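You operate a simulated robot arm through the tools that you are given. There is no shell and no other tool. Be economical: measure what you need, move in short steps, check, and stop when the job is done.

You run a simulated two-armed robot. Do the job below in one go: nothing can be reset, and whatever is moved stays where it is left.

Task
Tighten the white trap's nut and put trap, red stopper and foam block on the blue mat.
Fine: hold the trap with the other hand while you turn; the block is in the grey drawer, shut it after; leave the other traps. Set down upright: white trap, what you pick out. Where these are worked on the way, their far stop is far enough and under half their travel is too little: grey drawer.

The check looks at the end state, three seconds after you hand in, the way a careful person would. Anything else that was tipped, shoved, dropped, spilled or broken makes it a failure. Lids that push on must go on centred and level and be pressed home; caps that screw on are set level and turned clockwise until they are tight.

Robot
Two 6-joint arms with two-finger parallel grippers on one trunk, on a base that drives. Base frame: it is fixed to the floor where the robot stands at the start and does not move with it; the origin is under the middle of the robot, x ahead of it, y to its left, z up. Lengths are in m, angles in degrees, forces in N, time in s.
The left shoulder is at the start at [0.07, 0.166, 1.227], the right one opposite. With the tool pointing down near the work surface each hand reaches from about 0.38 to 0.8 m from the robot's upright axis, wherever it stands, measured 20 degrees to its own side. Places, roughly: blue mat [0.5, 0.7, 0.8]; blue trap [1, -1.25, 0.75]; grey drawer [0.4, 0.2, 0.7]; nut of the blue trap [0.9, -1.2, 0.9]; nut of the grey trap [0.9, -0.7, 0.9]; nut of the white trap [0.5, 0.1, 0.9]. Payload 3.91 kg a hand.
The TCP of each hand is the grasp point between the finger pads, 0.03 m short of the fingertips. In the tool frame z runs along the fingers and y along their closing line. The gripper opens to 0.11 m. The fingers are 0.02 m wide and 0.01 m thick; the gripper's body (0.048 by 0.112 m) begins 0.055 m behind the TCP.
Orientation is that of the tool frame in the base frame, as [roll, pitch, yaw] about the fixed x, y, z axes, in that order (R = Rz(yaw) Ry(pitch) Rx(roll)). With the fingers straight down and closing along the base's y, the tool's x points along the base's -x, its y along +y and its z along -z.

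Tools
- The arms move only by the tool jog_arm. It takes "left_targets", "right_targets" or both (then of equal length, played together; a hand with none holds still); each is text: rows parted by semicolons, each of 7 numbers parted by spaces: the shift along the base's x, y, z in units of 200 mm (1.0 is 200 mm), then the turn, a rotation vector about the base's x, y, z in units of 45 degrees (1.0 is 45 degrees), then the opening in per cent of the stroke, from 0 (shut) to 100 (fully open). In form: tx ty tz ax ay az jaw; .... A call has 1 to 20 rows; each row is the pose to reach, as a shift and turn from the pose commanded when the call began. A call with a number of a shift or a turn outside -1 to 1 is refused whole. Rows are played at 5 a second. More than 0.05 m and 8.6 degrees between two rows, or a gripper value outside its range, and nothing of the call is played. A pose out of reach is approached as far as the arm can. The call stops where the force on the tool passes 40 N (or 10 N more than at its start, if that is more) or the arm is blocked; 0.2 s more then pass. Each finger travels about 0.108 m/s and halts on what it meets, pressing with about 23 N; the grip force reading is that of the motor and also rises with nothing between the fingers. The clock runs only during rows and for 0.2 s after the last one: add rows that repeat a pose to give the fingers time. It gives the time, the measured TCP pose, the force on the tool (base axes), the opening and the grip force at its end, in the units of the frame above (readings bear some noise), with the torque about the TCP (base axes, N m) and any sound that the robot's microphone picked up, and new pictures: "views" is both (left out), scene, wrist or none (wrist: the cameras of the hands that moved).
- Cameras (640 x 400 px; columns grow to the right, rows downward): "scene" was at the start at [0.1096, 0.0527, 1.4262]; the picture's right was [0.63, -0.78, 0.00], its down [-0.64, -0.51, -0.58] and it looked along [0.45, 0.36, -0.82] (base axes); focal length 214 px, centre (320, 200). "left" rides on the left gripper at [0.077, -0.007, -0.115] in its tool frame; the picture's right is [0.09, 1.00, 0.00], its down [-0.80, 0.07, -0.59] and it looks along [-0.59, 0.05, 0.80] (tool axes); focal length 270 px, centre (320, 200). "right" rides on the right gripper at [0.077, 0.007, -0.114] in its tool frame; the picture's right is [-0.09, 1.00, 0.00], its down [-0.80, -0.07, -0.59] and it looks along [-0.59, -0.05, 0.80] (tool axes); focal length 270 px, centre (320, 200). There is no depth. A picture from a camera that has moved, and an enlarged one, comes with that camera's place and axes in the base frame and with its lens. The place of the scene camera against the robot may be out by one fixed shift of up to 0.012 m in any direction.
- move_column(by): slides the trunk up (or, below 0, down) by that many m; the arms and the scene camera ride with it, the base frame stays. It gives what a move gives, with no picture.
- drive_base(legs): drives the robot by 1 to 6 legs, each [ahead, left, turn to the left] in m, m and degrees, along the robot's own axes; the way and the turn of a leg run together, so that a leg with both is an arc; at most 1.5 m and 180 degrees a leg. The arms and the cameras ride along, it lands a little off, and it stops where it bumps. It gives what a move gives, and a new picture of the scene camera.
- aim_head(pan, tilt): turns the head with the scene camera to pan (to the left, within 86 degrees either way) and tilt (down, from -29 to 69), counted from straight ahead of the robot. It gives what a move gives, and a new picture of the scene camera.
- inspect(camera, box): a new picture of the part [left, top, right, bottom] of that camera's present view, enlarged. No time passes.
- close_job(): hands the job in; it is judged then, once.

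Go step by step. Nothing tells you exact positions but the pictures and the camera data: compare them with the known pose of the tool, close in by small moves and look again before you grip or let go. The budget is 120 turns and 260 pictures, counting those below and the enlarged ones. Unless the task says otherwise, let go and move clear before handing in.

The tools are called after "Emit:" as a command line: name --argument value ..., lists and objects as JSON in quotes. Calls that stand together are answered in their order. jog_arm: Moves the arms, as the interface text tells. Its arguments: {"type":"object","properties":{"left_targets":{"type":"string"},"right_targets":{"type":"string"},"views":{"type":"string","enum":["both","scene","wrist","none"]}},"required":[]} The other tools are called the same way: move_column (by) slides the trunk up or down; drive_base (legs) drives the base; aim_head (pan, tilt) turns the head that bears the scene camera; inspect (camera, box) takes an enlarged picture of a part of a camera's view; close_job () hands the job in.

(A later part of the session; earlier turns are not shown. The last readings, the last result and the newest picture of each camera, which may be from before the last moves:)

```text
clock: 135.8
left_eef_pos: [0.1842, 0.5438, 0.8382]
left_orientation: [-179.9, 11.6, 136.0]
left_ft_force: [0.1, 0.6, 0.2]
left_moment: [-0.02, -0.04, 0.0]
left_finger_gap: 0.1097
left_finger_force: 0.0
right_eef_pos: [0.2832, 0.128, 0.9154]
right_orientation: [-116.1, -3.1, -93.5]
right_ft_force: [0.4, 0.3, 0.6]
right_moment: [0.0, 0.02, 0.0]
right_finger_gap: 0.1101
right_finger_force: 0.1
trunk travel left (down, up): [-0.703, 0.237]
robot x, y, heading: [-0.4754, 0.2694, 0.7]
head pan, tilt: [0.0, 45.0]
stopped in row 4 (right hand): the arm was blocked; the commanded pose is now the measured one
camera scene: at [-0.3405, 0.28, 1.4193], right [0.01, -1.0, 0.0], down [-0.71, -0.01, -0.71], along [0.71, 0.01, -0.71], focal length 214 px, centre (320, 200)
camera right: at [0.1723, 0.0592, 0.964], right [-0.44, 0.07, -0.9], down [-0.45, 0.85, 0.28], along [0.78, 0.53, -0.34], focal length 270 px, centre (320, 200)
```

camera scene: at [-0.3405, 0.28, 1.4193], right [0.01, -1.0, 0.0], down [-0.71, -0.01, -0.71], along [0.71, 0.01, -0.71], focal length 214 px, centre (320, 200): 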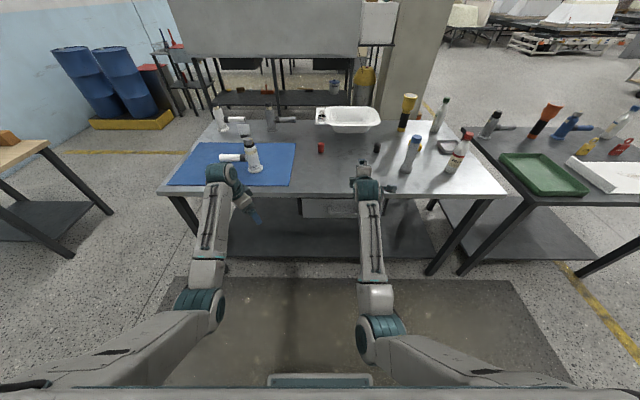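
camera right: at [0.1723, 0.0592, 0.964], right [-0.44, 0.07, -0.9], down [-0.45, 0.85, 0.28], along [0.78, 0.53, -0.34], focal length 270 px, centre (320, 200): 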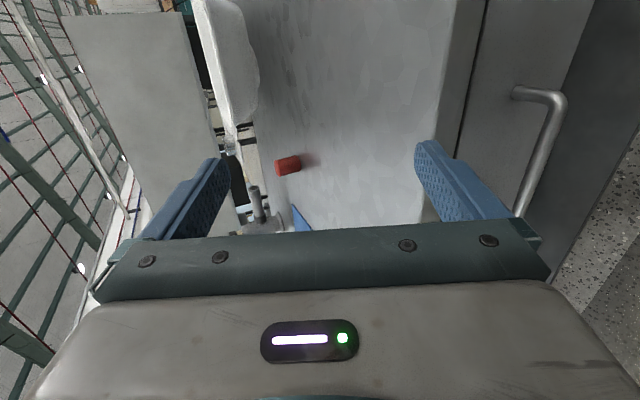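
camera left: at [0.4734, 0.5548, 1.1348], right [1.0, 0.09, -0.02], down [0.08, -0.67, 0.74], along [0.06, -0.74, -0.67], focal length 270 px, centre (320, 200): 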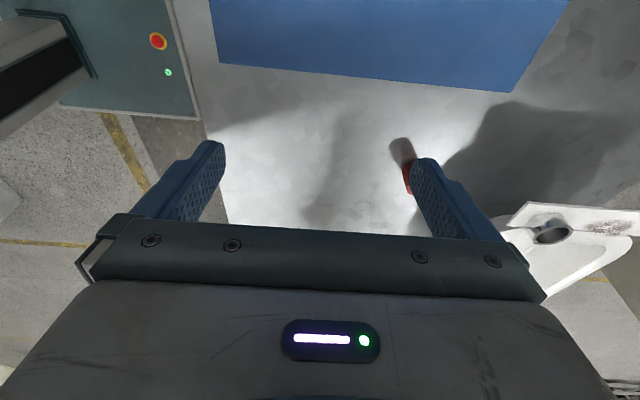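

The wrist is pitched ~64° now but lagged. I'll proceed with smaller steps: back off from the bench edge, then down to handle height.

Emit:
jog_arm --right_targets "-0.1 0.05 0 0 0 0 100; -0.2 0.1 0 0 0 0 100; -0.3 0.15 0 0 0 0 100; -0.4 0.2 0 0 0 0 100; -0.45 0.25 -0.05 0 0 0 100; -0.45 0.3 -0.15 0 0 0 100; -0.45 0.3 -0.25 0 0 0 100; -0.45 0.3 -0.35 0 0 0 100; -0.45 0.3 -0.45 0 0 0 100; -0.45 0.3 -0.55 0 0 0 100; -0.45 0.3 -0.55 0 0 0 100" --views "none"

Emit:
jog_arm --right_targets "0 0 -0.1 0 0 0 100; 0 0 -0.2 0 0 0 100; 0 0 -0.3 0 0 0 100; 0 0 -0.4 0 0 0 100; 0 0 -0.5 0 0 0 100; 0 0 -0.5 0 0 0 100" --views "both"

```text
clock: 136.7
left_eef_pos: [0.1838, 0.546, 0.8376]
left_orientation: [-179.8, 11.5, 135.9]
left_ft_force: [0.3, -0.2, 0.0]
left_moment: [-0.01, 0.03, -0.02]
left_finger_gap: 0.11
left_finger_force: 0.0
right_eef_pos: [0.2586, 0.0903, 1.0024]
right_orientation: [-106.3, -10.4, -97.5]
right_ft_force: [0.1, -0.3, 0.3]
right_moment: [0.0, -0.01, -0.01]
right_finger_gap: 0.1101
right_finger_force: 0.0
right hand out of reach, approached as far as the arm can: row 4
trunk travel left (down, up): [-0.703, 0.237]
robot x, y, heading: [-0.4773, 0.2756, 0.7]
head pan, tilt: [0.0, 45.0]
stopped in row 4 (right hand): the arm was blocked; the commanded pose is now the measured one
```

```text
clock: 138.1
left_eef_pos: [0.1831, 0.5436, 0.8363]
left_orientation: [-179.8, 11.4, 136.0]
left_ft_force: [0.4, 0.4, -0.9]
left_moment: [0.0, -0.01, 0.0]
left_finger_gap: 0.1101
left_finger_force: 0.1
right_eef_pos: [0.2573, 0.095, 0.902]
right_orientation: [-106.5, -10.1, -97.5]
right_ft_force: [-0.4, 0.7, -0.7]
right_moment: [0.02, -0.04, 0.01]
right_finger_gap: 0.1098
right_finger_force: 0.0
trunk travel left (down, up): [-0.703, 0.237]
robot x, y, heading: [-0.471, 0.2715, 0.7]
head pan, tilt: [0.0, 45.0]
camera scene: at [-0.3407, 0.2799, 1.4193], right [0.01, -1.0, 0.0], down [-0.71, -0.01, -0.71], along [0.71, 0.01, -0.71], focal length 214 px, centre (320, 200)
camera right: at [0.1376, 0.0372, 0.9399], right [-0.29, -0.04, -0.96], down [-0.44, 0.89, 0.09], along [0.85, 0.45, -0.28], focal length 270 px, centre (320, 200)
```

scene: 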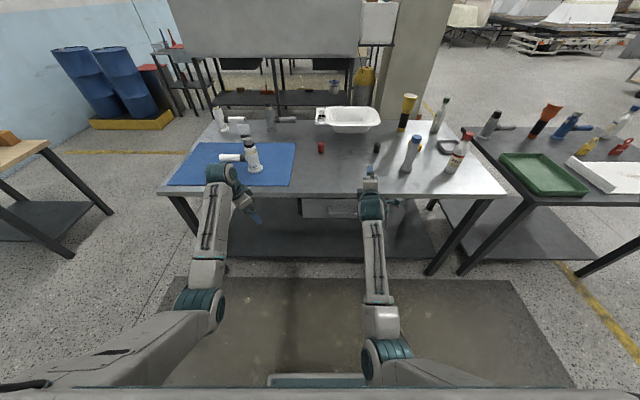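
right: 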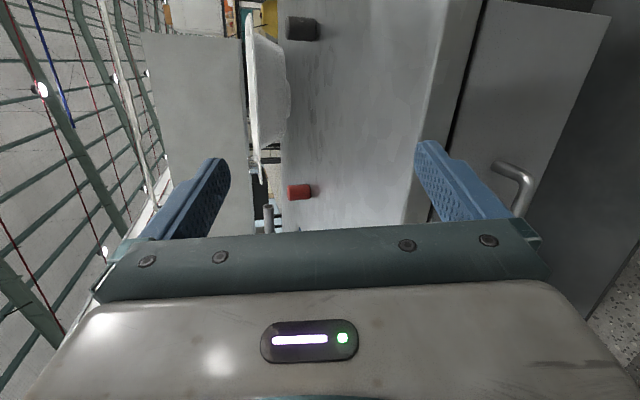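

Lowering now works. The fingertips (x≈0.29) clear the edge; lower to handle level and shift to y≈0.19.

Emit:
jog_arm --right_targets "0 0 -0.15 0 0 0 100; 0 0 -0.3 0 0 0 100; 0 0 -0.45 0 0 0 100; 0 0 -0.6 0 0 0 100; 0 0 -0.75 0 0 0 100; 0 0 -0.9 0 0 0 100; -0.05 0.1 -1 0 0 0 100; -0.1 0.2 -1 0 0 0 100; -0.15 0.3 -1 0 0 0 100; -0.15 0.4 -1 0 0 0 100; -0.15 0.4 -1 0 0 0 100" --views "both"

```text
clock: 140.7
left_eef_pos: [0.1836, 0.5436, 0.8384]
left_orientation: [-179.8, 11.5, 136.0]
left_ft_force: [-0.6, -0.3, 0.2]
left_moment: [0.04, 0.01, -0.02]
left_finger_gap: 0.1099
left_finger_force: 0.1
right_eef_pos: [0.232, 0.135, 0.6978]
right_orientation: [-105.5, -13.4, -98.4]
right_ft_force: [-0.9, 0.2, 0.5]
right_moment: [0.01, 0.0, 0.03]
right_finger_gap: 0.1102
right_finger_force: 0.0
trunk travel left (down, up): [-0.703, 0.237]
robot x, y, heading: [-0.4789, 0.269, 0.7]
head pan, tilt: [0.0, 45.0]
stopped in row 11 (right hand): the arm was blocked; the commanded pose is now the measured one
camera scene: at [-0.3405, 0.2797, 1.4193], right [0.01, -1.0, 0.0], down [-0.71, -0.01, -0.71], along [0.71, 0.01, -0.71], focal length 214 px, centre (320, 200)
camera right: at [0.1115, 0.0815, 0.7396], right [-0.29, -0.1, -0.95], down [-0.43, 0.9, 0.04], along [0.86, 0.42, -0.3], focal length 270 px, centre (320, 200)
```

scene: 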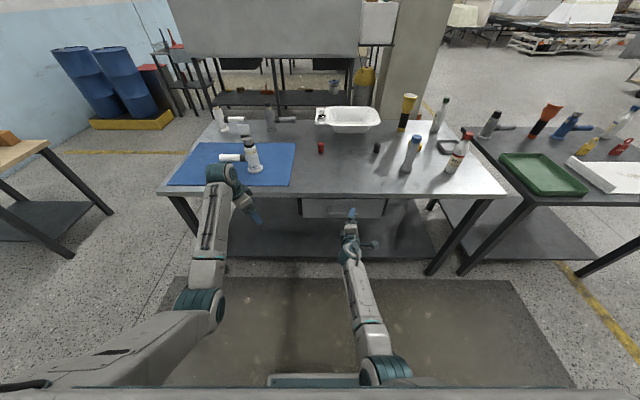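
right: 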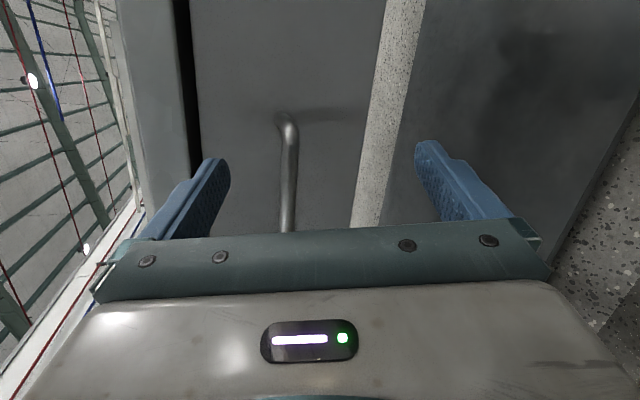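

The upper arm is bumping the trunk going inward, so I'll shift the base left 0.07 instead. The bar is about 2 cm higher than the hand's axis, so I'll raise slightly.

Emit:
drive_base --legs '[[0, 0.07, 0]]'

Emit:
jog_arm --right_targets "0 0 0.05 0 0 0 100; 0 0 0.1 0 0 0 100; 0 0 0.1 0 0 0 100; 0.05 0 0.1 0 0 0 100; 0.1 0 0.1 0 0 0 100; 0.15 0 0.1 0 0 0 100; 0.15 0 0.1 0 0 0 100" --views "wrist"

```text
clock: 141.7
left_eef_pos: [0.1821, 0.6141, 0.8366]
left_orientation: [-179.8, 11.6, 135.9]
left_ft_force: [0.1, 0.8, -0.3]
left_moment: [-0.02, 0.02, 0.0]
left_finger_gap: 0.1097
left_finger_force: 0.0
right_eef_pos: [0.2316, 0.2043, 0.699]
right_orientation: [-105.6, -13.4, -98.2]
right_ft_force: [0.3, 0.2, 0.3]
right_moment: [-0.03, -0.01, -0.01]
right_finger_gap: 0.11
right_finger_force: 0.0
trunk travel left (down, up): [-0.703, 0.237]
robot x, y, heading: [-0.4726, 0.3402, 0.7]
head pan, tilt: [0.0, 45.0]
camera scene: at [-0.3417, 0.3492, 1.4193], right [0.01, -1.0, 0.0], down [-0.71, -0.01, -0.71], along [0.71, 0.01, -0.71], focal length 214 px, centre (320, 200)
```

scene: 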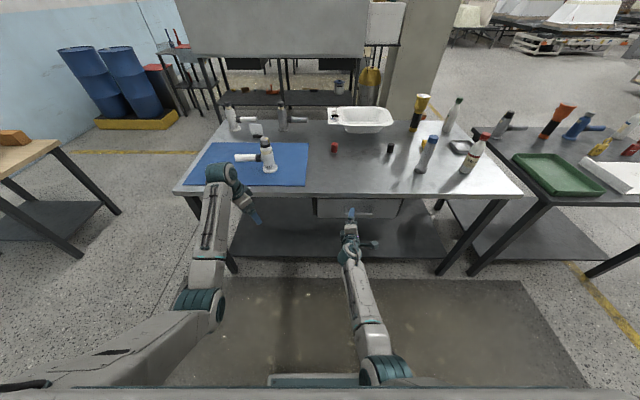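

```text
clock: 143.3
left_eef_pos: [0.1821, 0.6127, 0.8381]
left_orientation: [-179.8, 11.4, 135.9]
left_ft_force: [-0.1, -0.5, -0.3]
left_moment: [0.0, 0.0, 0.01]
left_finger_gap: 0.1102
left_finger_force: 0.1
right_eef_pos: [0.2614, 0.2049, 0.7193]
right_orientation: [-105.6, -13.3, -98.2]
right_ft_force: [-0.5, 0.6, 1.1]
right_moment: [-0.01, -0.02, 0.02]
right_finger_gap: 0.1098
right_finger_force: 0.0
trunk travel left (down, up): [-0.703, 0.237]
robot x, y, heading: [-0.4756, 0.341, 0.7]
head pan, tilt: [0.0, 45.0]
camera right: at [0.1412, 0.1518, 0.7603], right [-0.28, -0.1, -0.95], down [-0.43, 0.9, 0.04], along [0.86, 0.42, -0.3], focal length 270 px, centre (320, 200)
```

right: 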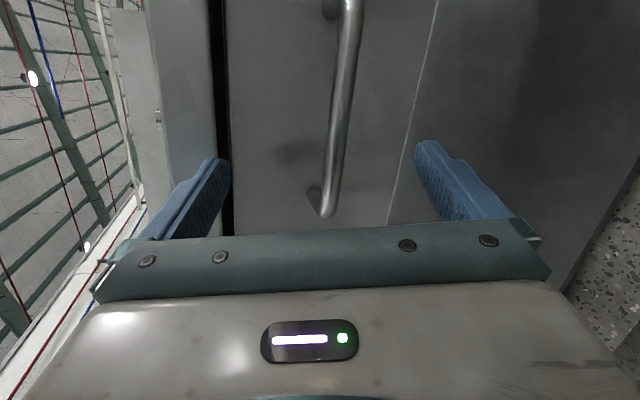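

The bar runs y 0.12–0.24 at z≈0.70 and my fingers straddle it. Narrow the opening and advance along the fingers 3.5 cm.

Emit:
jog_arm --right_targets "0 -0.02 0 0 0 0 50; 0 -0.05 -0.01 0 0 0 50; 0.05 -0.06 -0.02 0 0 0 50; 0.1 -0.07 -0.035 0 0 0 50; 0.15 -0.08 -0.05 0 0 0 50; 0.18 -0.085 -0.06 0 0 0 50; 0.18 -0.085 -0.06 0 0 0 50" --views "wrist"

```text
clock: 144.6
left_eef_pos: [0.1765, 0.6142, 0.8414]
left_orientation: [179.9, 11.8, 135.8]
left_ft_force: [-0.5, -0.6, -0.4]
left_moment: [0.0, -0.04, 0.0]
left_finger_gap: 0.1098
left_finger_force: 0.1
right_eef_pos: [0.2844, 0.1902, 0.7107]
right_orientation: [-105.5, -13.2, -98.1]
right_ft_force: [-34.4, 2.3, 12.8]
right_moment: [0.07, -1.42, 0.4]
right_finger_gap: 0.056
right_finger_force: 0.4
trunk travel left (down, up): [-0.703, 0.237]
robot x, y, heading: [-0.4768, 0.3401, 0.7]
head pan, tilt: [0.0, 45.0]
stopped in row 6 (right hand): the force on the tool passed its limit (the readings are from after the stop); the commanded pose is now the measured one
camera right: at [0.1634, 0.1361, 0.7512], right [-0.28, -0.09, -0.95], down [-0.43, 0.9, 0.04], along [0.86, 0.42, -0.3], focal length 270 px, centre (320, 200)
```

right: 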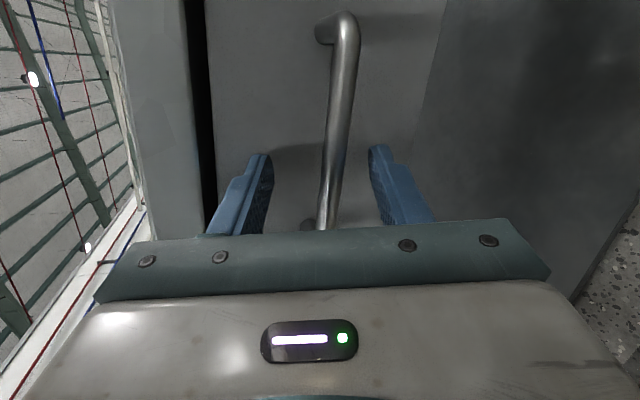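

Fingertips touch the drawer front with the bar between them. Back off 5 mm and close on the bar.

Emit:
jog_arm --right_targets "-0.03 0 0 0 0 0 50; -0.03 0 0 0 0 0 20; -0.03 0 0 0 0 0 0; -0.03 0 0 0 0 0 0; -0.03 0 0 0 0 0 0" --views "wrist"

```text
clock: 145.8
left_eef_pos: [0.1818, 0.6133, 0.8374]
left_orientation: [-179.8, 11.3, 135.9]
left_ft_force: [-0.5, 0.0, 0.2]
left_moment: [0.03, 0.02, 0.02]
left_finger_gap: 0.1097
left_finger_force: 0.1
right_eef_pos: [0.2842, 0.1898, 0.7041]
right_orientation: [-106.1, -13.2, -98.1]
right_ft_force: [2.7, 1.1, -3.9]
right_moment: [1.11, 0.03, -0.24]
right_finger_gap: 0.0152
right_finger_force: 45.1
trunk travel left (down, up): [-0.703, 0.237]
robot x, y, heading: [-0.4744, 0.3366, 1.0]
head pan, tilt: [0.0, 45.0]
camera right: at [0.1638, 0.136, 0.7458], right [-0.29, -0.09, -0.95], down [-0.43, 0.9, 0.04], along [0.86, 0.42, -0.3], focal length 270 px, centre (320, 200)
```

right: 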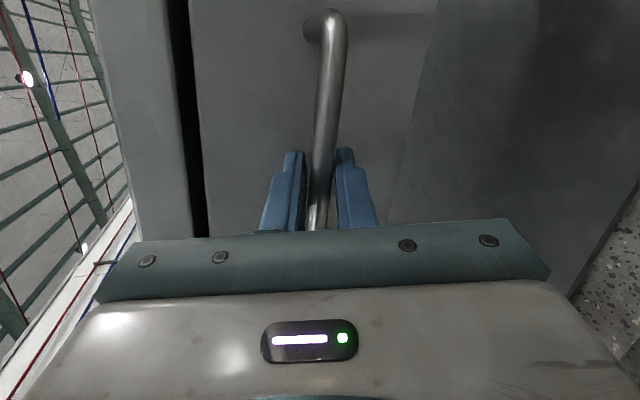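

Bar is gripped. Pull by driving the base straight back 0.15 m.

Emit:
drive_base --legs '[[-0.15, 0, 0]]'

```text
clock: 147.2
left_eef_pos: [0.0324, 0.6132, 0.8364]
left_orientation: [-179.7, 11.4, 135.9]
left_ft_force: [0.0, -1.0, 0.7]
left_moment: [-0.05, -0.02, -0.01]
left_finger_gap: 0.11
left_finger_force: 0.0
right_eef_pos: [0.1329, 0.1899, 0.7037]
right_orientation: [-106.0, -13.3, -98.1]
right_ft_force: [1.4, 22.6, -12.0]
right_moment: [1.13, -0.05, -0.07]
right_finger_gap: 0.0152
right_finger_force: 44.7
trunk travel left (down, up): [-0.703, 0.237]
robot x, y, heading: [-0.625, 0.3398, 0.6]
head pan, tilt: [0.0, 45.0]
camera scene: at [-0.4912, 0.3495, 1.4191], right [0.01, -1.0, 0.0], down [-0.71, -0.01, -0.71], along [0.71, 0.01, -0.71], focal length 214 px, centre (320, 200)
```

scene: 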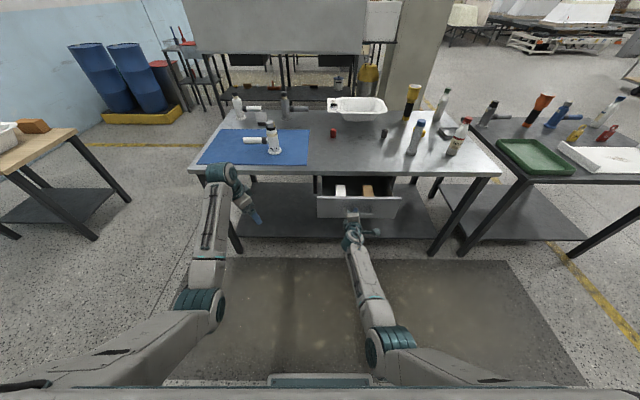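

The drawer came with me; two blocks are inside. Let me look, and pull a bit more.

Emit:
drive_base --legs '[[-0.07, 0, 0]]'

Emit:
inspect --camera "scene" --box '[290, 150, 430, 240]'

```text
clock: 148.2
left_eef_pos: [-0.0384, 0.6125, 0.838]
left_orientation: [-179.8, 11.6, 136.0]
left_ft_force: [0.5, -0.3, 0.6]
left_moment: [0.03, -0.05, -0.01]
left_finger_gap: 0.1099
left_finger_force: 0.0
right_eef_pos: [0.0634, 0.1893, 0.7035]
right_orientation: [-106.0, -13.2, -97.9]
right_ft_force: [1.4, 10.3, -7.0]
right_moment: [1.06, -0.09, -0.22]
right_finger_gap: 0.0154
right_finger_force: 45.2
trunk travel left (down, up): [-0.703, 0.237]
robot x, y, heading: [-0.6967, 0.3355, 0.8]
head pan, tilt: [0.0, 45.0]
camera scene: at [-0.5612, 0.3473, 1.4193], right [0.01, -1.0, 0.0], down [-0.71, -0.01, -0.71], along [0.71, 0.01, -0.71], focal length 214 px, centre (320, 200)
```

scene: 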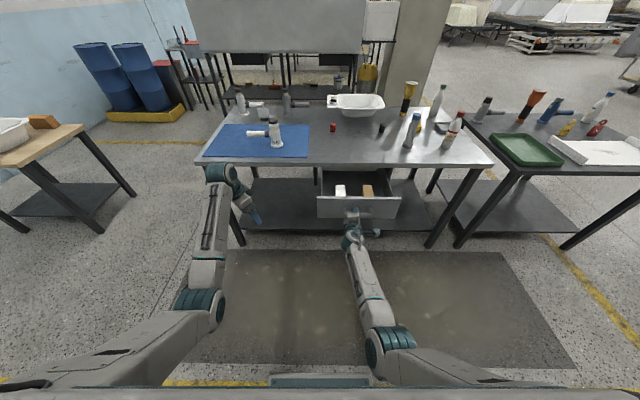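

```text
4.44 times, centred on (360, 195) of scene
camera zoom: at [-0.5612, 0.3473, 1.4193], right [0.01, -1.0, 0.0], down [-0.71, -0.01, -0.71], along [0.71, 0.01, -0.71], focal length 953 px, centre (142, 222)
```

zoom: 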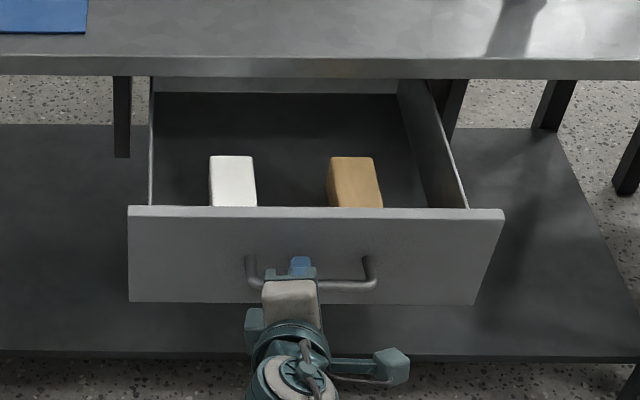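

The drawer is open ~0.22 m; a white and a tan block lie in it. Release the handle, back off and raise the right hand, then look at the blocks closely.

Emit:
jog_arm --right_targets "0 0 0 0 0 0 40; 0 0 0 0 0 0 60; -0.1 0.02 0.03 0 0 0 60; -0.2 0.04 0.06 0 0 0 60; -0.3 0.04 0.1 0 0 0 60; -0.3 0 0.25 0 0 0 60; -0.3 0 0.4 0 0 0 60; -0.25 0 0.55 0 0 0 60; -0.2 0 0.7 0 0 0 60; -0.1 -0.1 0.85 0 0 0 60; 0 -0.2 1 0 0 0 60; 0 -0.2 1 0 0 0 60" --views "scene"

Emit:
inspect --camera "scene" --box '[320, 165, 400, 215]'

```text
clock: 150.8
left_eef_pos: [-0.0376, 0.6124, 0.8385]
left_orientation: [-179.9, 11.5, 135.8]
left_ft_force: [0.3, -0.1, 0.8]
left_moment: [-0.01, 0.0, -0.03]
left_finger_gap: 0.11
left_finger_force: 0.0
right_eef_pos: [0.0645, 0.1488, 0.9026]
right_orientation: [-106.0, -13.1, -97.9]
right_ft_force: [0.0, 1.2, 0.6]
right_moment: [-0.03, 0.02, -0.01]
right_finger_gap: 0.0661
right_finger_force: 0.0
trunk travel left (down, up): [-0.703, 0.237]
robot x, y, heading: [-0.6967, 0.3356, 0.5]
head pan, tilt: [0.0, 45.0]
camera scene: at [-0.562, 0.3467, 1.4194], right [0.01, -1.0, 0.0], down [-0.71, -0.01, -0.71], along [0.71, 0.01, -0.71], focal length 214 px, centre (320, 200)
```

scene: 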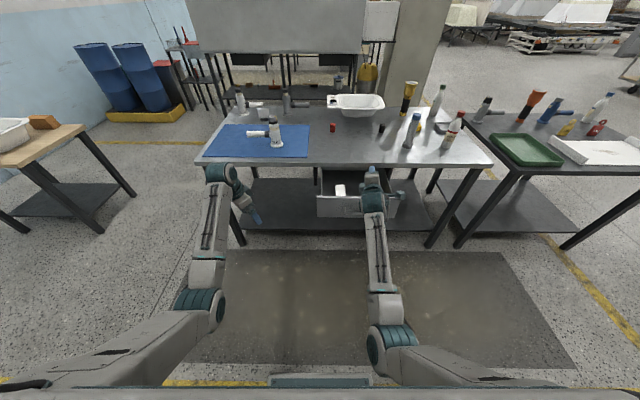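

```text
8.00 times, centred on (360, 190) of scene
camera zoom: at [-0.562, 0.3467, 1.4194], right [0.01, -1.0, 0.0], down [-0.71, -0.01, -0.71], along [0.71, 0.01, -0.71], focal length 1716 px, centre (0, 280)
```

zoom: 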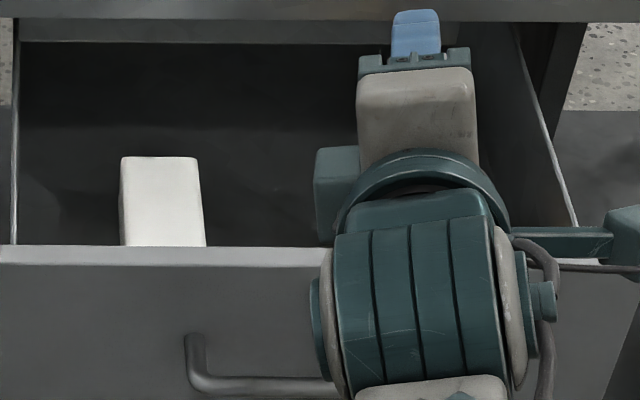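

I'll straighten the left hand and drive so that it comes over the white block.

Emit:
jog_arm --left_targets "0 0 0 0.088 0.09 0 100; 0 0 0.1 0.176 0.182 0 100; 0 0 0.2 0.176 0.182 0 100" --views "none"

Emit:
jog_arm --left_targets "0 0 0 0 0 0.18 100; 0 0 0 0 0 0.36 100; 0 0 0 0 0 0.54 100; 0 0 0 0 0 0.72 100; 0 -0.1 0 0 0 0.9 100; 0 -0.2 0 0 0 0.97 100; 0 -0.3 0 0 0 0.97 100; 0 -0.4 0 0 0 0.97 100" --views "none"

Emit:
drive_base --legs '[[0, -0.17, 0], [0.25, 0, 0]]'

Emit:
inspect --camera "left" --box '[0, 0, 640, 400]'

```text
clock: 151.6
left_eef_pos: [-0.0145, 0.6136, 0.8536]
left_orientation: [-179.9, 0.1, 135.9]
left_ft_force: [-0.1, 0.7, -0.6]
left_moment: [-0.01, -0.02, 0.01]
left_finger_gap: 0.11
left_finger_force: 0.0
left hand out of reach, approached as far as the arm can: row 2, 3
right_eef_pos: [0.0641, 0.1473, 0.9021]
right_orientation: [-106.0, -13.1, -97.9]
right_ft_force: [0.2, 0.0, 0.1]
right_moment: [0.0, 0.0, -0.01]
right_finger_gap: 0.0661
right_finger_force: 0.0
trunk travel left (down, up): [-0.703, 0.237]
robot x, y, heading: [-0.6976, 0.3375, 0.9]
head pan, tilt: [0.0, 45.0]
```

```text
clock: 153.4
left_eef_pos: [-0.0144, 0.5316, 0.8511]
left_orientation: [-180.0, 0.1, 179.6]
left_ft_force: [-0.4, 0.1, -0.4]
left_moment: [0.05, -0.05, 0.01]
left_finger_gap: 0.1102
left_finger_force: 0.1
right_eef_pos: [0.0635, 0.1462, 0.9024]
right_orientation: [-106.0, -13.2, -97.9]
right_ft_force: [0.0, -0.5, 0.5]
right_moment: [0.01, -0.01, 0.01]
right_finger_gap: 0.0658
right_finger_force: 0.1
trunk travel left (down, up): [-0.703, 0.237]
robot x, y, heading: [-0.6953, 0.3337, 1.0]
head pan, tilt: [0.0, 45.0]
```

```text
clock: 156.2
left_eef_pos: [0.2344, 0.3691, 0.8519]
left_orientation: [-179.8, 0.1, 179.6]
left_ft_force: [0.4, 1.0, -0.9]
left_moment: [0.01, 0.0, 0.01]
left_finger_gap: 0.1098
left_finger_force: 0.1
right_eef_pos: [0.3137, -0.0177, 0.9015]
right_orientation: [-106.0, -13.2, -98.0]
right_ft_force: [-0.7, -0.6, -0.8]
right_moment: [-0.02, 0.03, 0.01]
right_finger_gap: 0.0659
right_finger_force: 0.0
trunk travel left (down, up): [-0.703, 0.237]
robot x, y, heading: [-0.4447, 0.1714, 0.7]
head pan, tilt: [0.0, 45.0]
camera scene: at [-0.3118, 0.1808, 1.4194], right [0.01, -1.0, 0.0], down [-0.71, -0.01, -0.71], along [0.71, 0.01, -0.71], focal length 214 px, centre (320, 200)
```

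scene: 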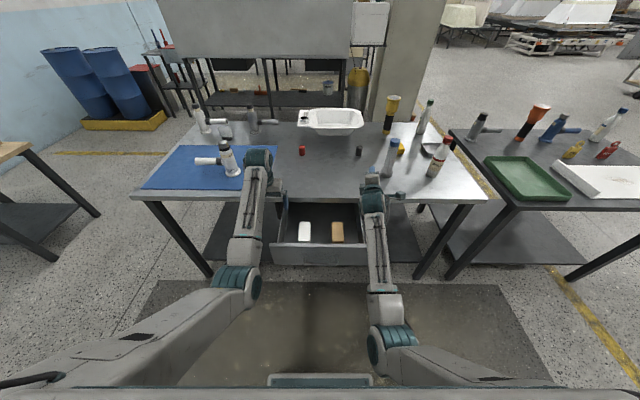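

```text
1.00 times, centred on (320, 200) of left
camera zoom: at [0.1582, 0.3617, 0.9663], right [-0.08, 1.0, 0.0], down [0.8, 0.07, 0.6], along [0.59, 0.05, -0.8], focal length 270 px, centre (320, 200)
```

zoom: 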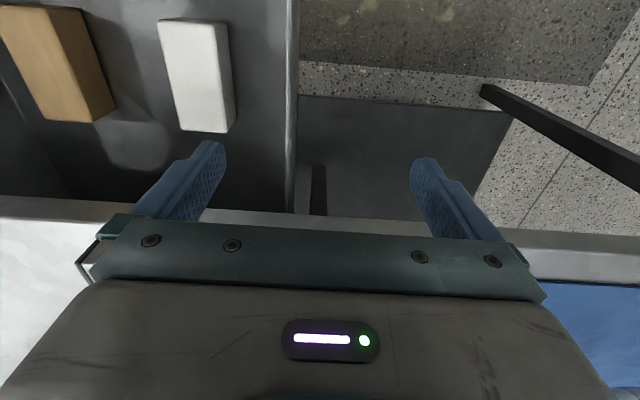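

Emit:
inspect --camera "left" --box '[0, 0, 300, 190]'

Emit:
inspect --camera "scene" --box '[265, 195, 375, 265]'

```text
2.11 times, centred on (150, 95) of left
camera zoom: at [0.1582, 0.3617, 0.9663], right [-0.08, 1.0, 0.0], down [0.8, 0.07, 0.6], along [0.59, 0.05, -0.8], focal length 569 px, centre (678, 421)
```

zoom: 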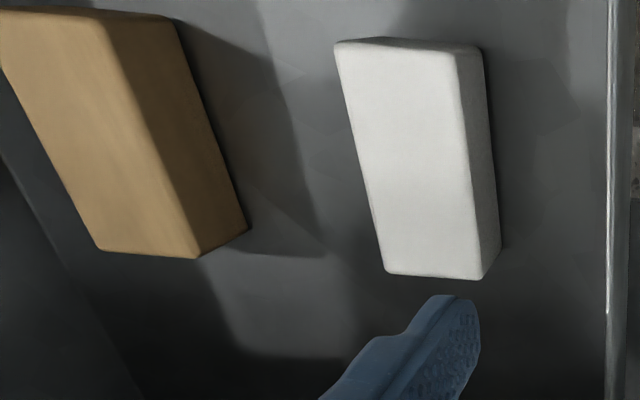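

```text
5.71 times, centred on (320, 230) of scene
camera zoom: at [-0.3118, 0.1808, 1.4194], right [0.01, -1.0, 0.0], down [-0.71, -0.01, -0.71], along [0.71, 0.01, -0.71], focal length 1226 px, centre (320, 29)
```

zoom: 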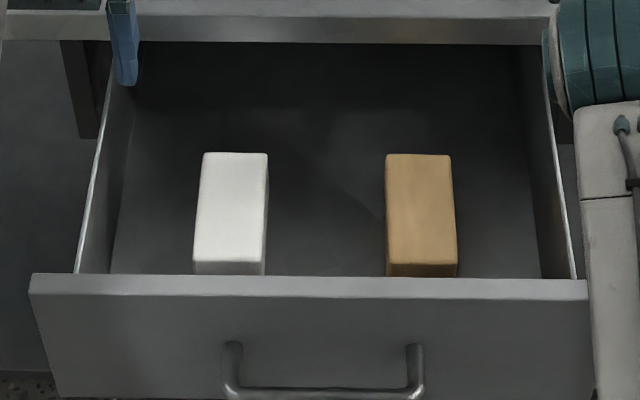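

White foam block located: x 0.182–0.275, y 0.228–0.275, top z 0.70 (the tan one is wood). Moving the left hand over it.

Emit:
jog_arm --left_targets "-0.03 -0.2 0 0 0 0 100; -0.03 -0.4 0 0 0 0 100; -0.03 -0.588 0 0 0 0 100; -0.03 -0.588 -0.15 0 0 0 100; -0.03 -0.588 -0.15 0 0 0 100" --views "wrist"

```text
clock: 157.4
left_eef_pos: [0.2301, 0.2495, 0.823]
left_orientation: [-179.9, 0.1, 179.5]
left_ft_force: [0.5, 0.8, 0.0]
left_moment: [0.02, 0.01, -0.03]
left_finger_gap: 0.1104
left_finger_force: 0.2
right_eef_pos: [0.3131, -0.0179, 0.9023]
right_orientation: [-106.0, -13.0, -97.9]
right_ft_force: [-0.2, 0.4, 0.1]
right_moment: [0.01, 0.0, 0.01]
right_finger_gap: 0.0662
right_finger_force: 0.0
trunk travel left (down, up): [-0.703, 0.237]
robot x, y, heading: [-0.4451, 0.1745, 0.8]
head pan, tilt: [0.0, 45.0]
camera left: at [0.1525, 0.2433, 0.937], right [-0.08, 1.0, 0.0], down [0.8, 0.07, 0.6], along [0.59, 0.05, -0.8], focal length 270 px, centre (320, 200)
```

left: 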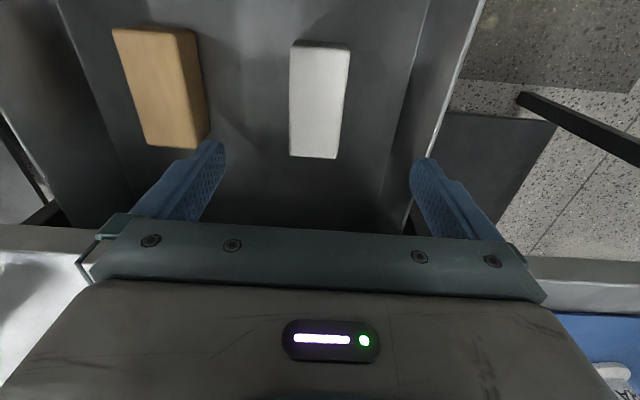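

Aligned. Descend to z≈0.685 and close.

Emit:
jog_arm --left_targets "-0.03 0 -0.2 0 0 0 80; -0.03 0 -0.4 0 0 0 80; -0.03 0 -0.55 0 0 0 80; -0.03 0 -0.68 0 0 0 80; -0.03 0 -0.68 0 0 0 80; -0.03 0 -0.68 0 0 0 40; -0.03 0 -0.68 0 0 0 0; -0.03 0 -0.68 0 0 0 0" --views "wrist"

```text
clock: 159.2
left_eef_pos: [0.2233, 0.2506, 0.6864]
left_orientation: [-179.9, 0.1, 179.6]
left_ft_force: [0.4, -1.2, 0.1]
left_moment: [-0.01, -0.02, 0.01]
left_finger_gap: 0.0489
left_finger_force: 23.3
right_eef_pos: [0.3144, -0.0172, 0.9014]
right_orientation: [-106.0, -13.1, -97.9]
right_ft_force: [0.7, 0.0, 1.2]
right_moment: [-0.02, -0.02, -0.02]
right_finger_gap: 0.0659
right_finger_force: 0.1
trunk travel left (down, up): [-0.703, 0.237]
robot x, y, heading: [-0.4449, 0.1737, 0.7]
head pan, tilt: [0.0, 45.0]
camera left: at [0.1459, 0.2437, 0.7997], right [-0.08, 1.0, 0.0], down [0.8, 0.07, 0.6], along [0.59, 0.05, -0.8], focal length 270 px, centre (320, 200)
```

left: 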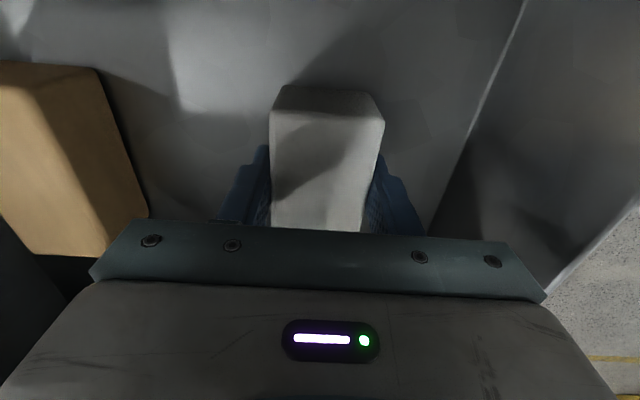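

Block gripped. Lift it out, then raise the trunk 0.2 m.

Emit:
jog_arm --left_targets "0 0 0.15 0 0 0 0; 0 0 0.35 0 0 0 0; 0 0 0.55 0 0 0 0; 0 0 0.75 0 0 0 0; 0 0 0.75 0 0 0 0" --views "wrist"

Emit:
move_column --by 0.2

Emit:
inspect --camera "scene" --box '[180, 130, 440, 290]'

```text
clock: 160.4
left_eef_pos: [0.225, 0.252, 0.8349]
left_orientation: [-179.8, 0.1, 179.7]
left_ft_force: [0.4, -0.4, -0.4]
left_moment: [0.05, 0.01, 0.0]
left_finger_gap: 0.0485
left_finger_force: 23.1
right_eef_pos: [0.3151, -0.0187, 0.9012]
right_orientation: [-106.0, -13.1, -97.9]
right_ft_force: [0.0, 0.3, 0.5]
right_moment: [0.02, -0.01, -0.02]
right_finger_gap: 0.066
right_finger_force: 0.1
trunk travel left (down, up): [-0.703, 0.237]
robot x, y, heading: [-0.4473, 0.1692, 0.8]
head pan, tilt: [0.0, 45.0]
camera left: at [0.1473, 0.2455, 0.9493], right [-0.08, 1.0, 0.0], down [0.8, 0.07, 0.6], along [0.59, 0.05, -0.8], focal length 270 px, centre (320, 200)
```

left: 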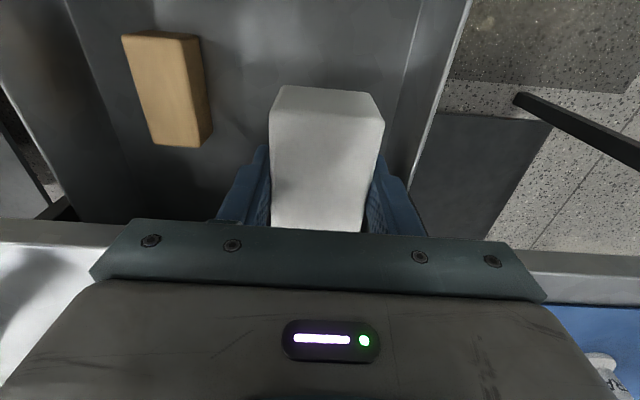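

```text
clock: 162.6
left_eef_pos: [0.2238, 0.2524, 1.0351]
left_orientation: [-180.0, 0.1, 179.6]
left_ft_force: [-0.3, -0.1, 0.1]
left_moment: [0.01, -0.01, -0.03]
left_finger_gap: 0.0487
left_finger_force: 23.0
right_eef_pos: [0.315, -0.0173, 1.1007]
right_orientation: [-106.0, -13.1, -97.9]
right_ft_force: [-0.7, -0.4, -0.5]
right_moment: [0.02, -0.01, -0.02]
right_finger_gap: 0.0663
right_finger_force: 0.0
trunk travel left (down, up): [-0.903, 0.037]
robot x, y, heading: [-0.4475, 0.1696, 1.2]
head pan, tilt: [0.0, 45.0]
```

```text
2.46 times, centred on (310, 210) of scene
camera zoom: at [-0.3113, 0.1806, 1.6192], right [0.01, -1.0, 0.0], down [-0.71, -0.01, -0.71], along [0.71, 0.01, -0.71], focal length 528 px, centre (345, 175)
```

zoom: 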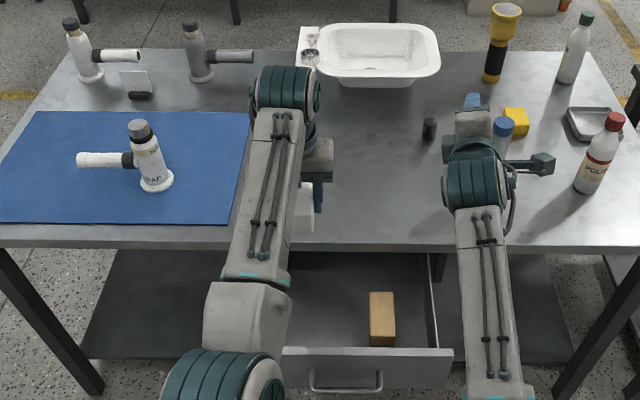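

Block held clear. Drive left 0.6, then forward 0.26, to hang it over the free left part of the mat (beyond the trap's pipe).

Emit:
drive_base --legs '[[0, 0.6, 0], [0.25, 0, -1]]'

Emit:
inspect --camera "left" --box '[0, 0, 640, 400]'

```text
clock: 167.4
left_eef_pos: [0.4671, 0.8377, 1.0375]
left_orientation: [-179.8, 0.2, 178.5]
left_ft_force: [-0.5, 0.5, 0.5]
left_moment: [0.01, 0.01, 0.01]
left_finger_gap: 0.0491
left_finger_force: 22.7
right_eef_pos: [0.5508, 0.5665, 1.1044]
right_orientation: [-106.0, -13.1, -99.2]
right_ft_force: [-0.4, 0.4, 0.2]
right_moment: [0.0, 0.03, 0.0]
right_finger_gap: 0.0662
right_finger_force: 0.0
trunk travel left (down, up): [-0.903, 0.037]
robot x, y, heading: [-0.2036, 0.7741, -0.3]
head pan, tilt: [0.0, 45.0]
camera scene: at [-0.0718, 0.7773, 1.6196], right [-0.01, -1.0, 0.0], down [-0.71, 0.0, -0.71], along [0.71, 0.0, -0.71], focal length 214 px, centre (320, 200)
```

scene: 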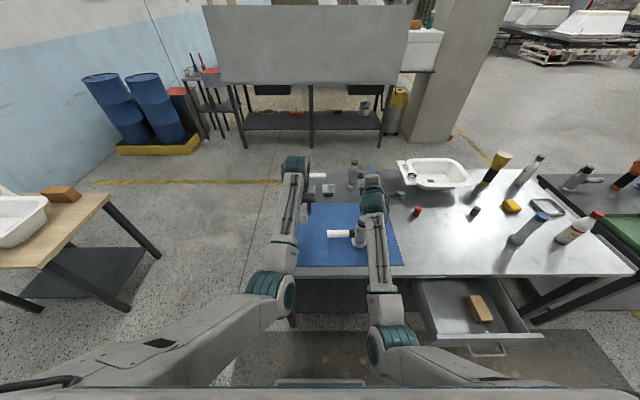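

```text
1.00 times, centred on (320, 200) of left
camera zoom: at [0.389, 0.8324, 1.1504], right [-0.06, 1.0, 0.0], down [0.8, 0.05, 0.6], along [0.6, 0.03, -0.8], focal length 270 px, centre (320, 200)
```

zoom: 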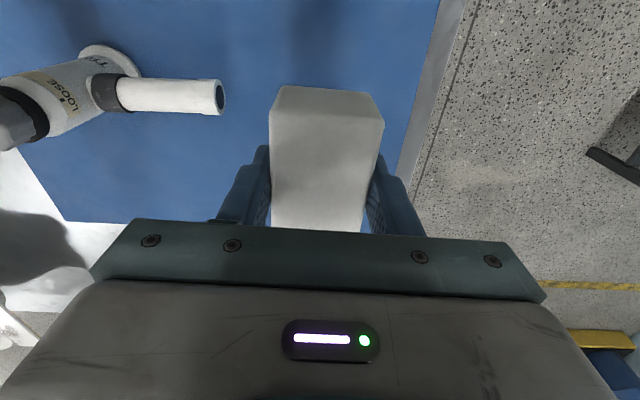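

Mat's left edge is y≈0.96, so the block spot (0.467, 0.838) is good. Expected touch-down TCP z≈0.81. Lowering.

Emit:
jog_arm --left_targets "0 0 -0.2 0 0 0 0; 0 0 -0.4 0 0 0 0; 0 0 -0.6 0 0 0 0; 0 0 -0.8 0 0 0 0; 0 0 -0.95 0 0 0 0; 0 0 -0.95 0 0 0 0" --views "wrist"

```text
clock: 168.8
left_eef_pos: [0.4698, 0.8383, 0.8458]
left_orientation: [-179.7, 0.1, 178.5]
left_ft_force: [0.0, 0.8, 0.7]
left_moment: [-0.02, 0.0, 0.01]
left_finger_gap: 0.0486
left_finger_force: 22.8
right_eef_pos: [0.5523, 0.5662, 1.1028]
right_orientation: [-106.1, -13.2, -99.0]
right_ft_force: [-0.2, -0.2, 0.0]
right_moment: [0.02, 0.02, 0.01]
right_finger_gap: 0.0661
right_finger_force: 0.1
trunk travel left (down, up): [-0.903, 0.037]
robot x, y, heading: [-0.2018, 0.7721, -0.4]
head pan, tilt: [0.0, 45.0]
camera left: at [0.393, 0.8318, 0.9591], right [-0.06, 1.0, 0.0], down [0.8, 0.05, 0.6], along [0.59, 0.03, -0.8], focal length 270 px, centre (320, 200)
```

left: 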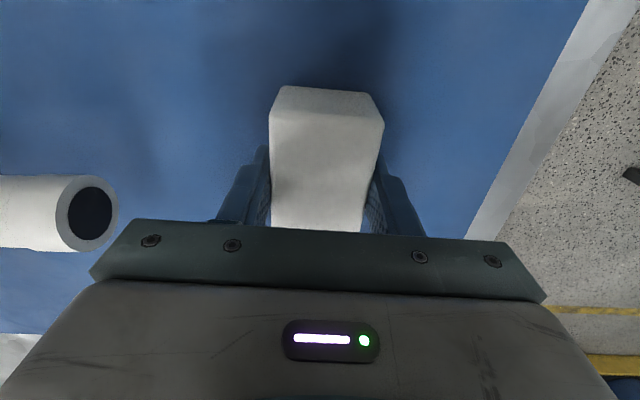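

Emit:
jog_arm --left_targets "0 0 -0.05 0 0 0 0; 0 0 -0.1 0 0 0 0; 0 0 -0.13 0 0 0 0; 0 0 -0.15 0 0 0 0; 0 0 -0.16 0 0 0 0; 0 0 -0.16 0 0 0 0" --views "none"

Emit:
jog_arm --left_targets "0 0 -0.01 0 0 0 0; 0 0 -0.02 0 0 0 0; 0 0 -0.02 0 0 0 0" --views "none"

```text
clock: 169.5
left_eef_pos: [0.47, 0.836, 0.8352]
left_orientation: [-179.9, 0.6, 178.6]
left_ft_force: [-13.8, 0.2, 19.6]
left_moment: [0.55, 0.44, 0.43]
left_finger_gap: 0.0488
left_finger_force: 23.0
right_eef_pos: [0.5479, 0.5667, 1.1053]
right_orientation: [-105.5, -13.1, -99.1]
right_ft_force: [-0.5, 0.0, -0.4]
right_moment: [-0.02, -0.01, -0.04]
right_finger_gap: 0.0661
right_finger_force: 0.0
trunk travel left (down, up): [-0.903, 0.037]
robot x, y, heading: [-0.2065, 0.7716, -0.3]
head pan, tilt: [0.0, 45.0]
stopped in row 3 (left hand): the force on the tool passed its limit (the readings are from after the stop); the commanded pose is now the measured one
```

```text
clock: 170.1
left_eef_pos: [0.4722, 0.8375, 0.8334]
left_orientation: [-179.7, 0.7, 178.5]
left_ft_force: [-19.9, 1.5, 31.1]
left_moment: [0.89, 0.87, 0.58]
left_finger_gap: 0.0489
left_finger_force: 23.3
right_eef_pos: [0.5478, 0.5659, 1.1054]
right_orientation: [-105.8, -13.1, -99.1]
right_ft_force: [0.1, -0.2, -0.3]
right_moment: [0.0, -0.01, 0.02]
right_finger_gap: 0.066
right_finger_force: 0.0
trunk travel left (down, up): [-0.903, 0.037]
robot x, y, heading: [-0.202, 0.7727, -0.3]
head pan, tilt: [0.0, 45.0]
stopped in row 3 (left hand): the force on the tool passed its limit (the readings are from after the stop); the commanded pose is now the measured one
```

Touch-down came at TCP ≈0.836. Relieve 3 mm, open, and rise.

Emit:
jog_arm --left_targets "-0.01 0 0.01 0 0 0 0; -0.01 0 0.015 0 0 0 0; -0.01 0 0.015 0 0 0 60; -0.01 0 0.015 0 0 0 90; -0.01 0 0.015 0 0 0 90; -0.01 0 0.2 0 0 0 90; -0.01 0 0.4 0 0 0 90; -0.01 0 0.6 0 0 0 90; -0.01 0 0.8 0 0 0 90; -0.01 0 0.95 0 0 0 90" --views "both"

```text
clock: 172.3
left_eef_pos: [0.4699, 0.8366, 1.0158]
left_orientation: [-179.8, 0.6, 178.5]
left_ft_force: [0.7, -0.1, -0.6]
left_moment: [-0.03, -0.04, -0.01]
left_finger_gap: 0.0992
left_finger_force: 0.1
right_eef_pos: [0.5514, 0.5668, 1.1019]
right_orientation: [-106.0, -13.0, -99.1]
right_ft_force: [0.2, 0.2, 0.1]
right_moment: [-0.02, -0.01, 0.02]
right_finger_gap: 0.0661
right_finger_force: 0.1
trunk travel left (down, up): [-0.903, 0.037]
robot x, y, heading: [-0.2042, 0.7719, 0.0]
head pan, tilt: [0.0, 45.0]
camera scene: at [-0.0704, 0.7778, 1.6194], right [-0.01, -1.0, 0.0], down [-0.71, 0.0, -0.71], along [0.71, 0.0, -0.71], focal length 214 px, centre (320, 200)
camera left: at [0.3929, 0.831, 1.1299], right [-0.06, 1.0, 0.0], down [0.8, 0.05, 0.6], along [0.6, 0.03, -0.8], focal length 270 px, centre (320, 200)
```

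scene: 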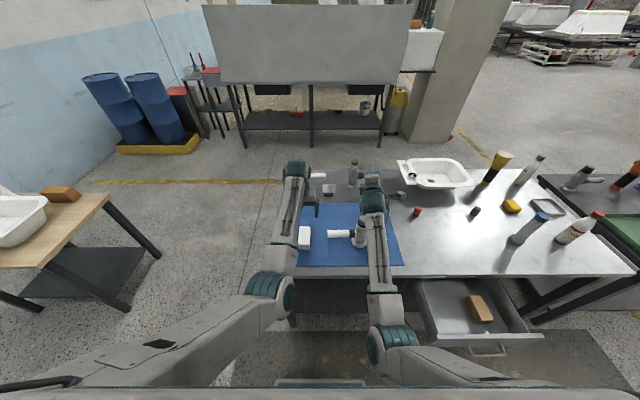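
left: 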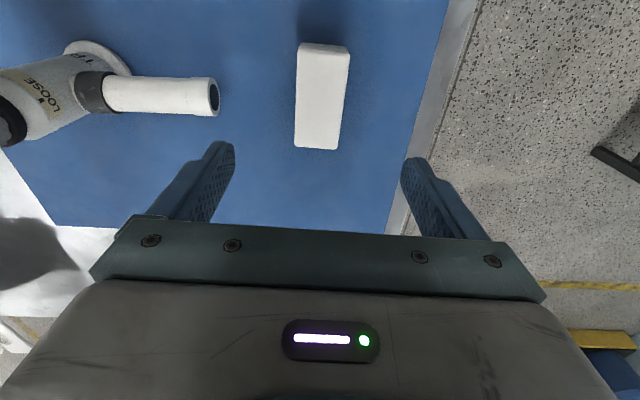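

Block is on the mat. Next: shut the drawer. Back away, sidestep so the forward-pointing right hand faces the drawer, and lower the trunk.

Emit:
drive_base --legs '[[-0.58, 0, 0], [0, -0.39, 0]]'

Emit:
move_column --by -0.2

Emit:
jog_arm --right_targets "0 0 -0.15 0 0 0 0; 0 0 -0.3 0 0 0 0; 0 0 -0.45 0 0 0 0; 0 0 -0.6 0 0 0 0; 0 0 -0.75 0 0 0 0; 0 0 -0.9 0 0 0 0; 0 0 -1 0 0 0 0; 0 0 -1 0 0 0 0" --views "both"

```text
clock: 177.7
left_eef_pos: [-0.1058, 0.4429, 1.0157]
left_orientation: [-179.9, 0.6, 178.2]
left_ft_force: [-0.9, 0.8, -0.1]
left_moment: [0.0, -0.02, -0.01]
left_finger_gap: 0.0992
left_finger_force: 0.0
right_eef_pos: [-0.0267, 0.1721, 1.1016]
right_orientation: [-106.0, -13.2, -99.3]
right_ft_force: [0.4, -0.4, -0.6]
right_moment: [0.02, 0.02, -0.03]
right_finger_gap: 0.0661
right_finger_force: 0.1
trunk travel left (down, up): [-0.903, 0.037]
robot x, y, heading: [-0.7833, 0.379, -0.7]
head pan, tilt: [0.0, 45.0]
camera scene: at [-0.6474, 0.3872, 1.6193], right [-0.01, -1.0, 0.0], down [-0.71, 0.01, -0.71], along [0.71, -0.01, -0.71], focal length 214 px, centre (320, 200)
```

scene: 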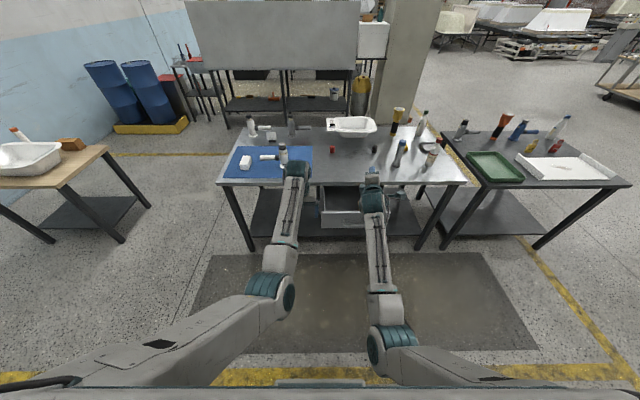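

```text
clock: 179.8
left_eef_pos: [-0.1072, 0.4422, 0.8168]
left_orientation: [-179.9, 0.6, 178.2]
left_ft_force: [0.0, -0.3, 0.0]
left_moment: [0.01, 0.01, 0.03]
left_finger_gap: 0.099
left_finger_force: 0.0
right_eef_pos: [-0.027, 0.1722, 0.9018]
right_orientation: [-106.0, -13.1, -99.3]
right_ft_force: [0.6, 0.1, -0.7]
right_moment: [0.04, 0.02, 0.0]
right_finger_gap: 0.0661
right_finger_force: 0.1
trunk travel left (down, up): [-0.703, 0.237]
robot x, y, heading: [-0.7822, 0.3763, -0.5]
head pan, tilt: [0.0, 45.0]
```

```text
clock: 181.6
left_eef_pos: [-0.107, 0.4419, 0.8165]
left_orientation: [-179.9, 0.6, 178.2]
left_ft_force: [-1.5, 0.5, 0.4]
left_moment: [-0.05, 0.02, 0.01]
left_finger_gap: 0.0992
left_finger_force: 0.0
right_eef_pos: [-0.027, 0.1715, 0.7017]
right_orientation: [-106.0, -13.2, -99.4]
right_ft_force: [0.9, -0.8, 0.1]
right_moment: [0.02, 0.0, 0.05]
right_finger_gap: 0.0
right_finger_force: 23.4
trunk travel left (down, up): [-0.703, 0.237]
robot x, y, heading: [-0.781, 0.3778, -0.7]
head pan, tilt: [0.0, 45.0]
camera scene: at [-0.6477, 0.3854, 1.4193], right [-0.01, -1.0, 0.0], down [-0.71, 0.01, -0.71], along [0.71, -0.01, -0.71], focal length 214 px, centre (320, 200)
camera right: at [-0.1487, 0.1203, 0.7435], right [-0.29, -0.09, -0.95], down [-0.41, 0.91, 0.04], along [0.86, 0.4, -0.3], focal length 270 px, centre (320, 200)
```

scene: 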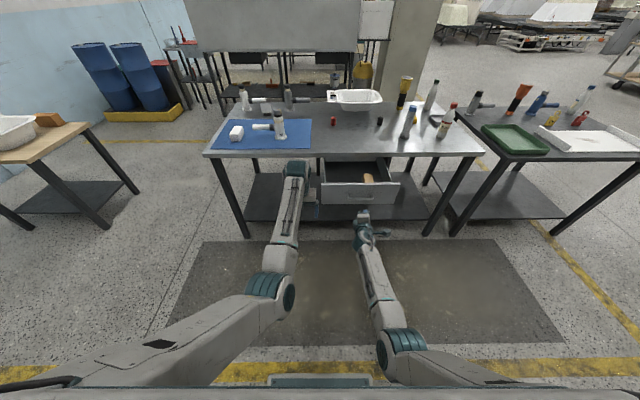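
right: 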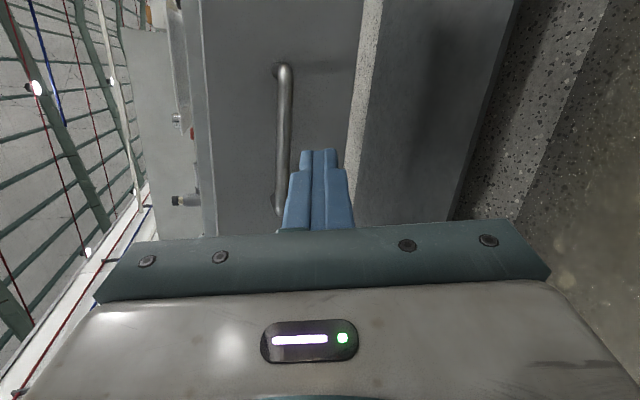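

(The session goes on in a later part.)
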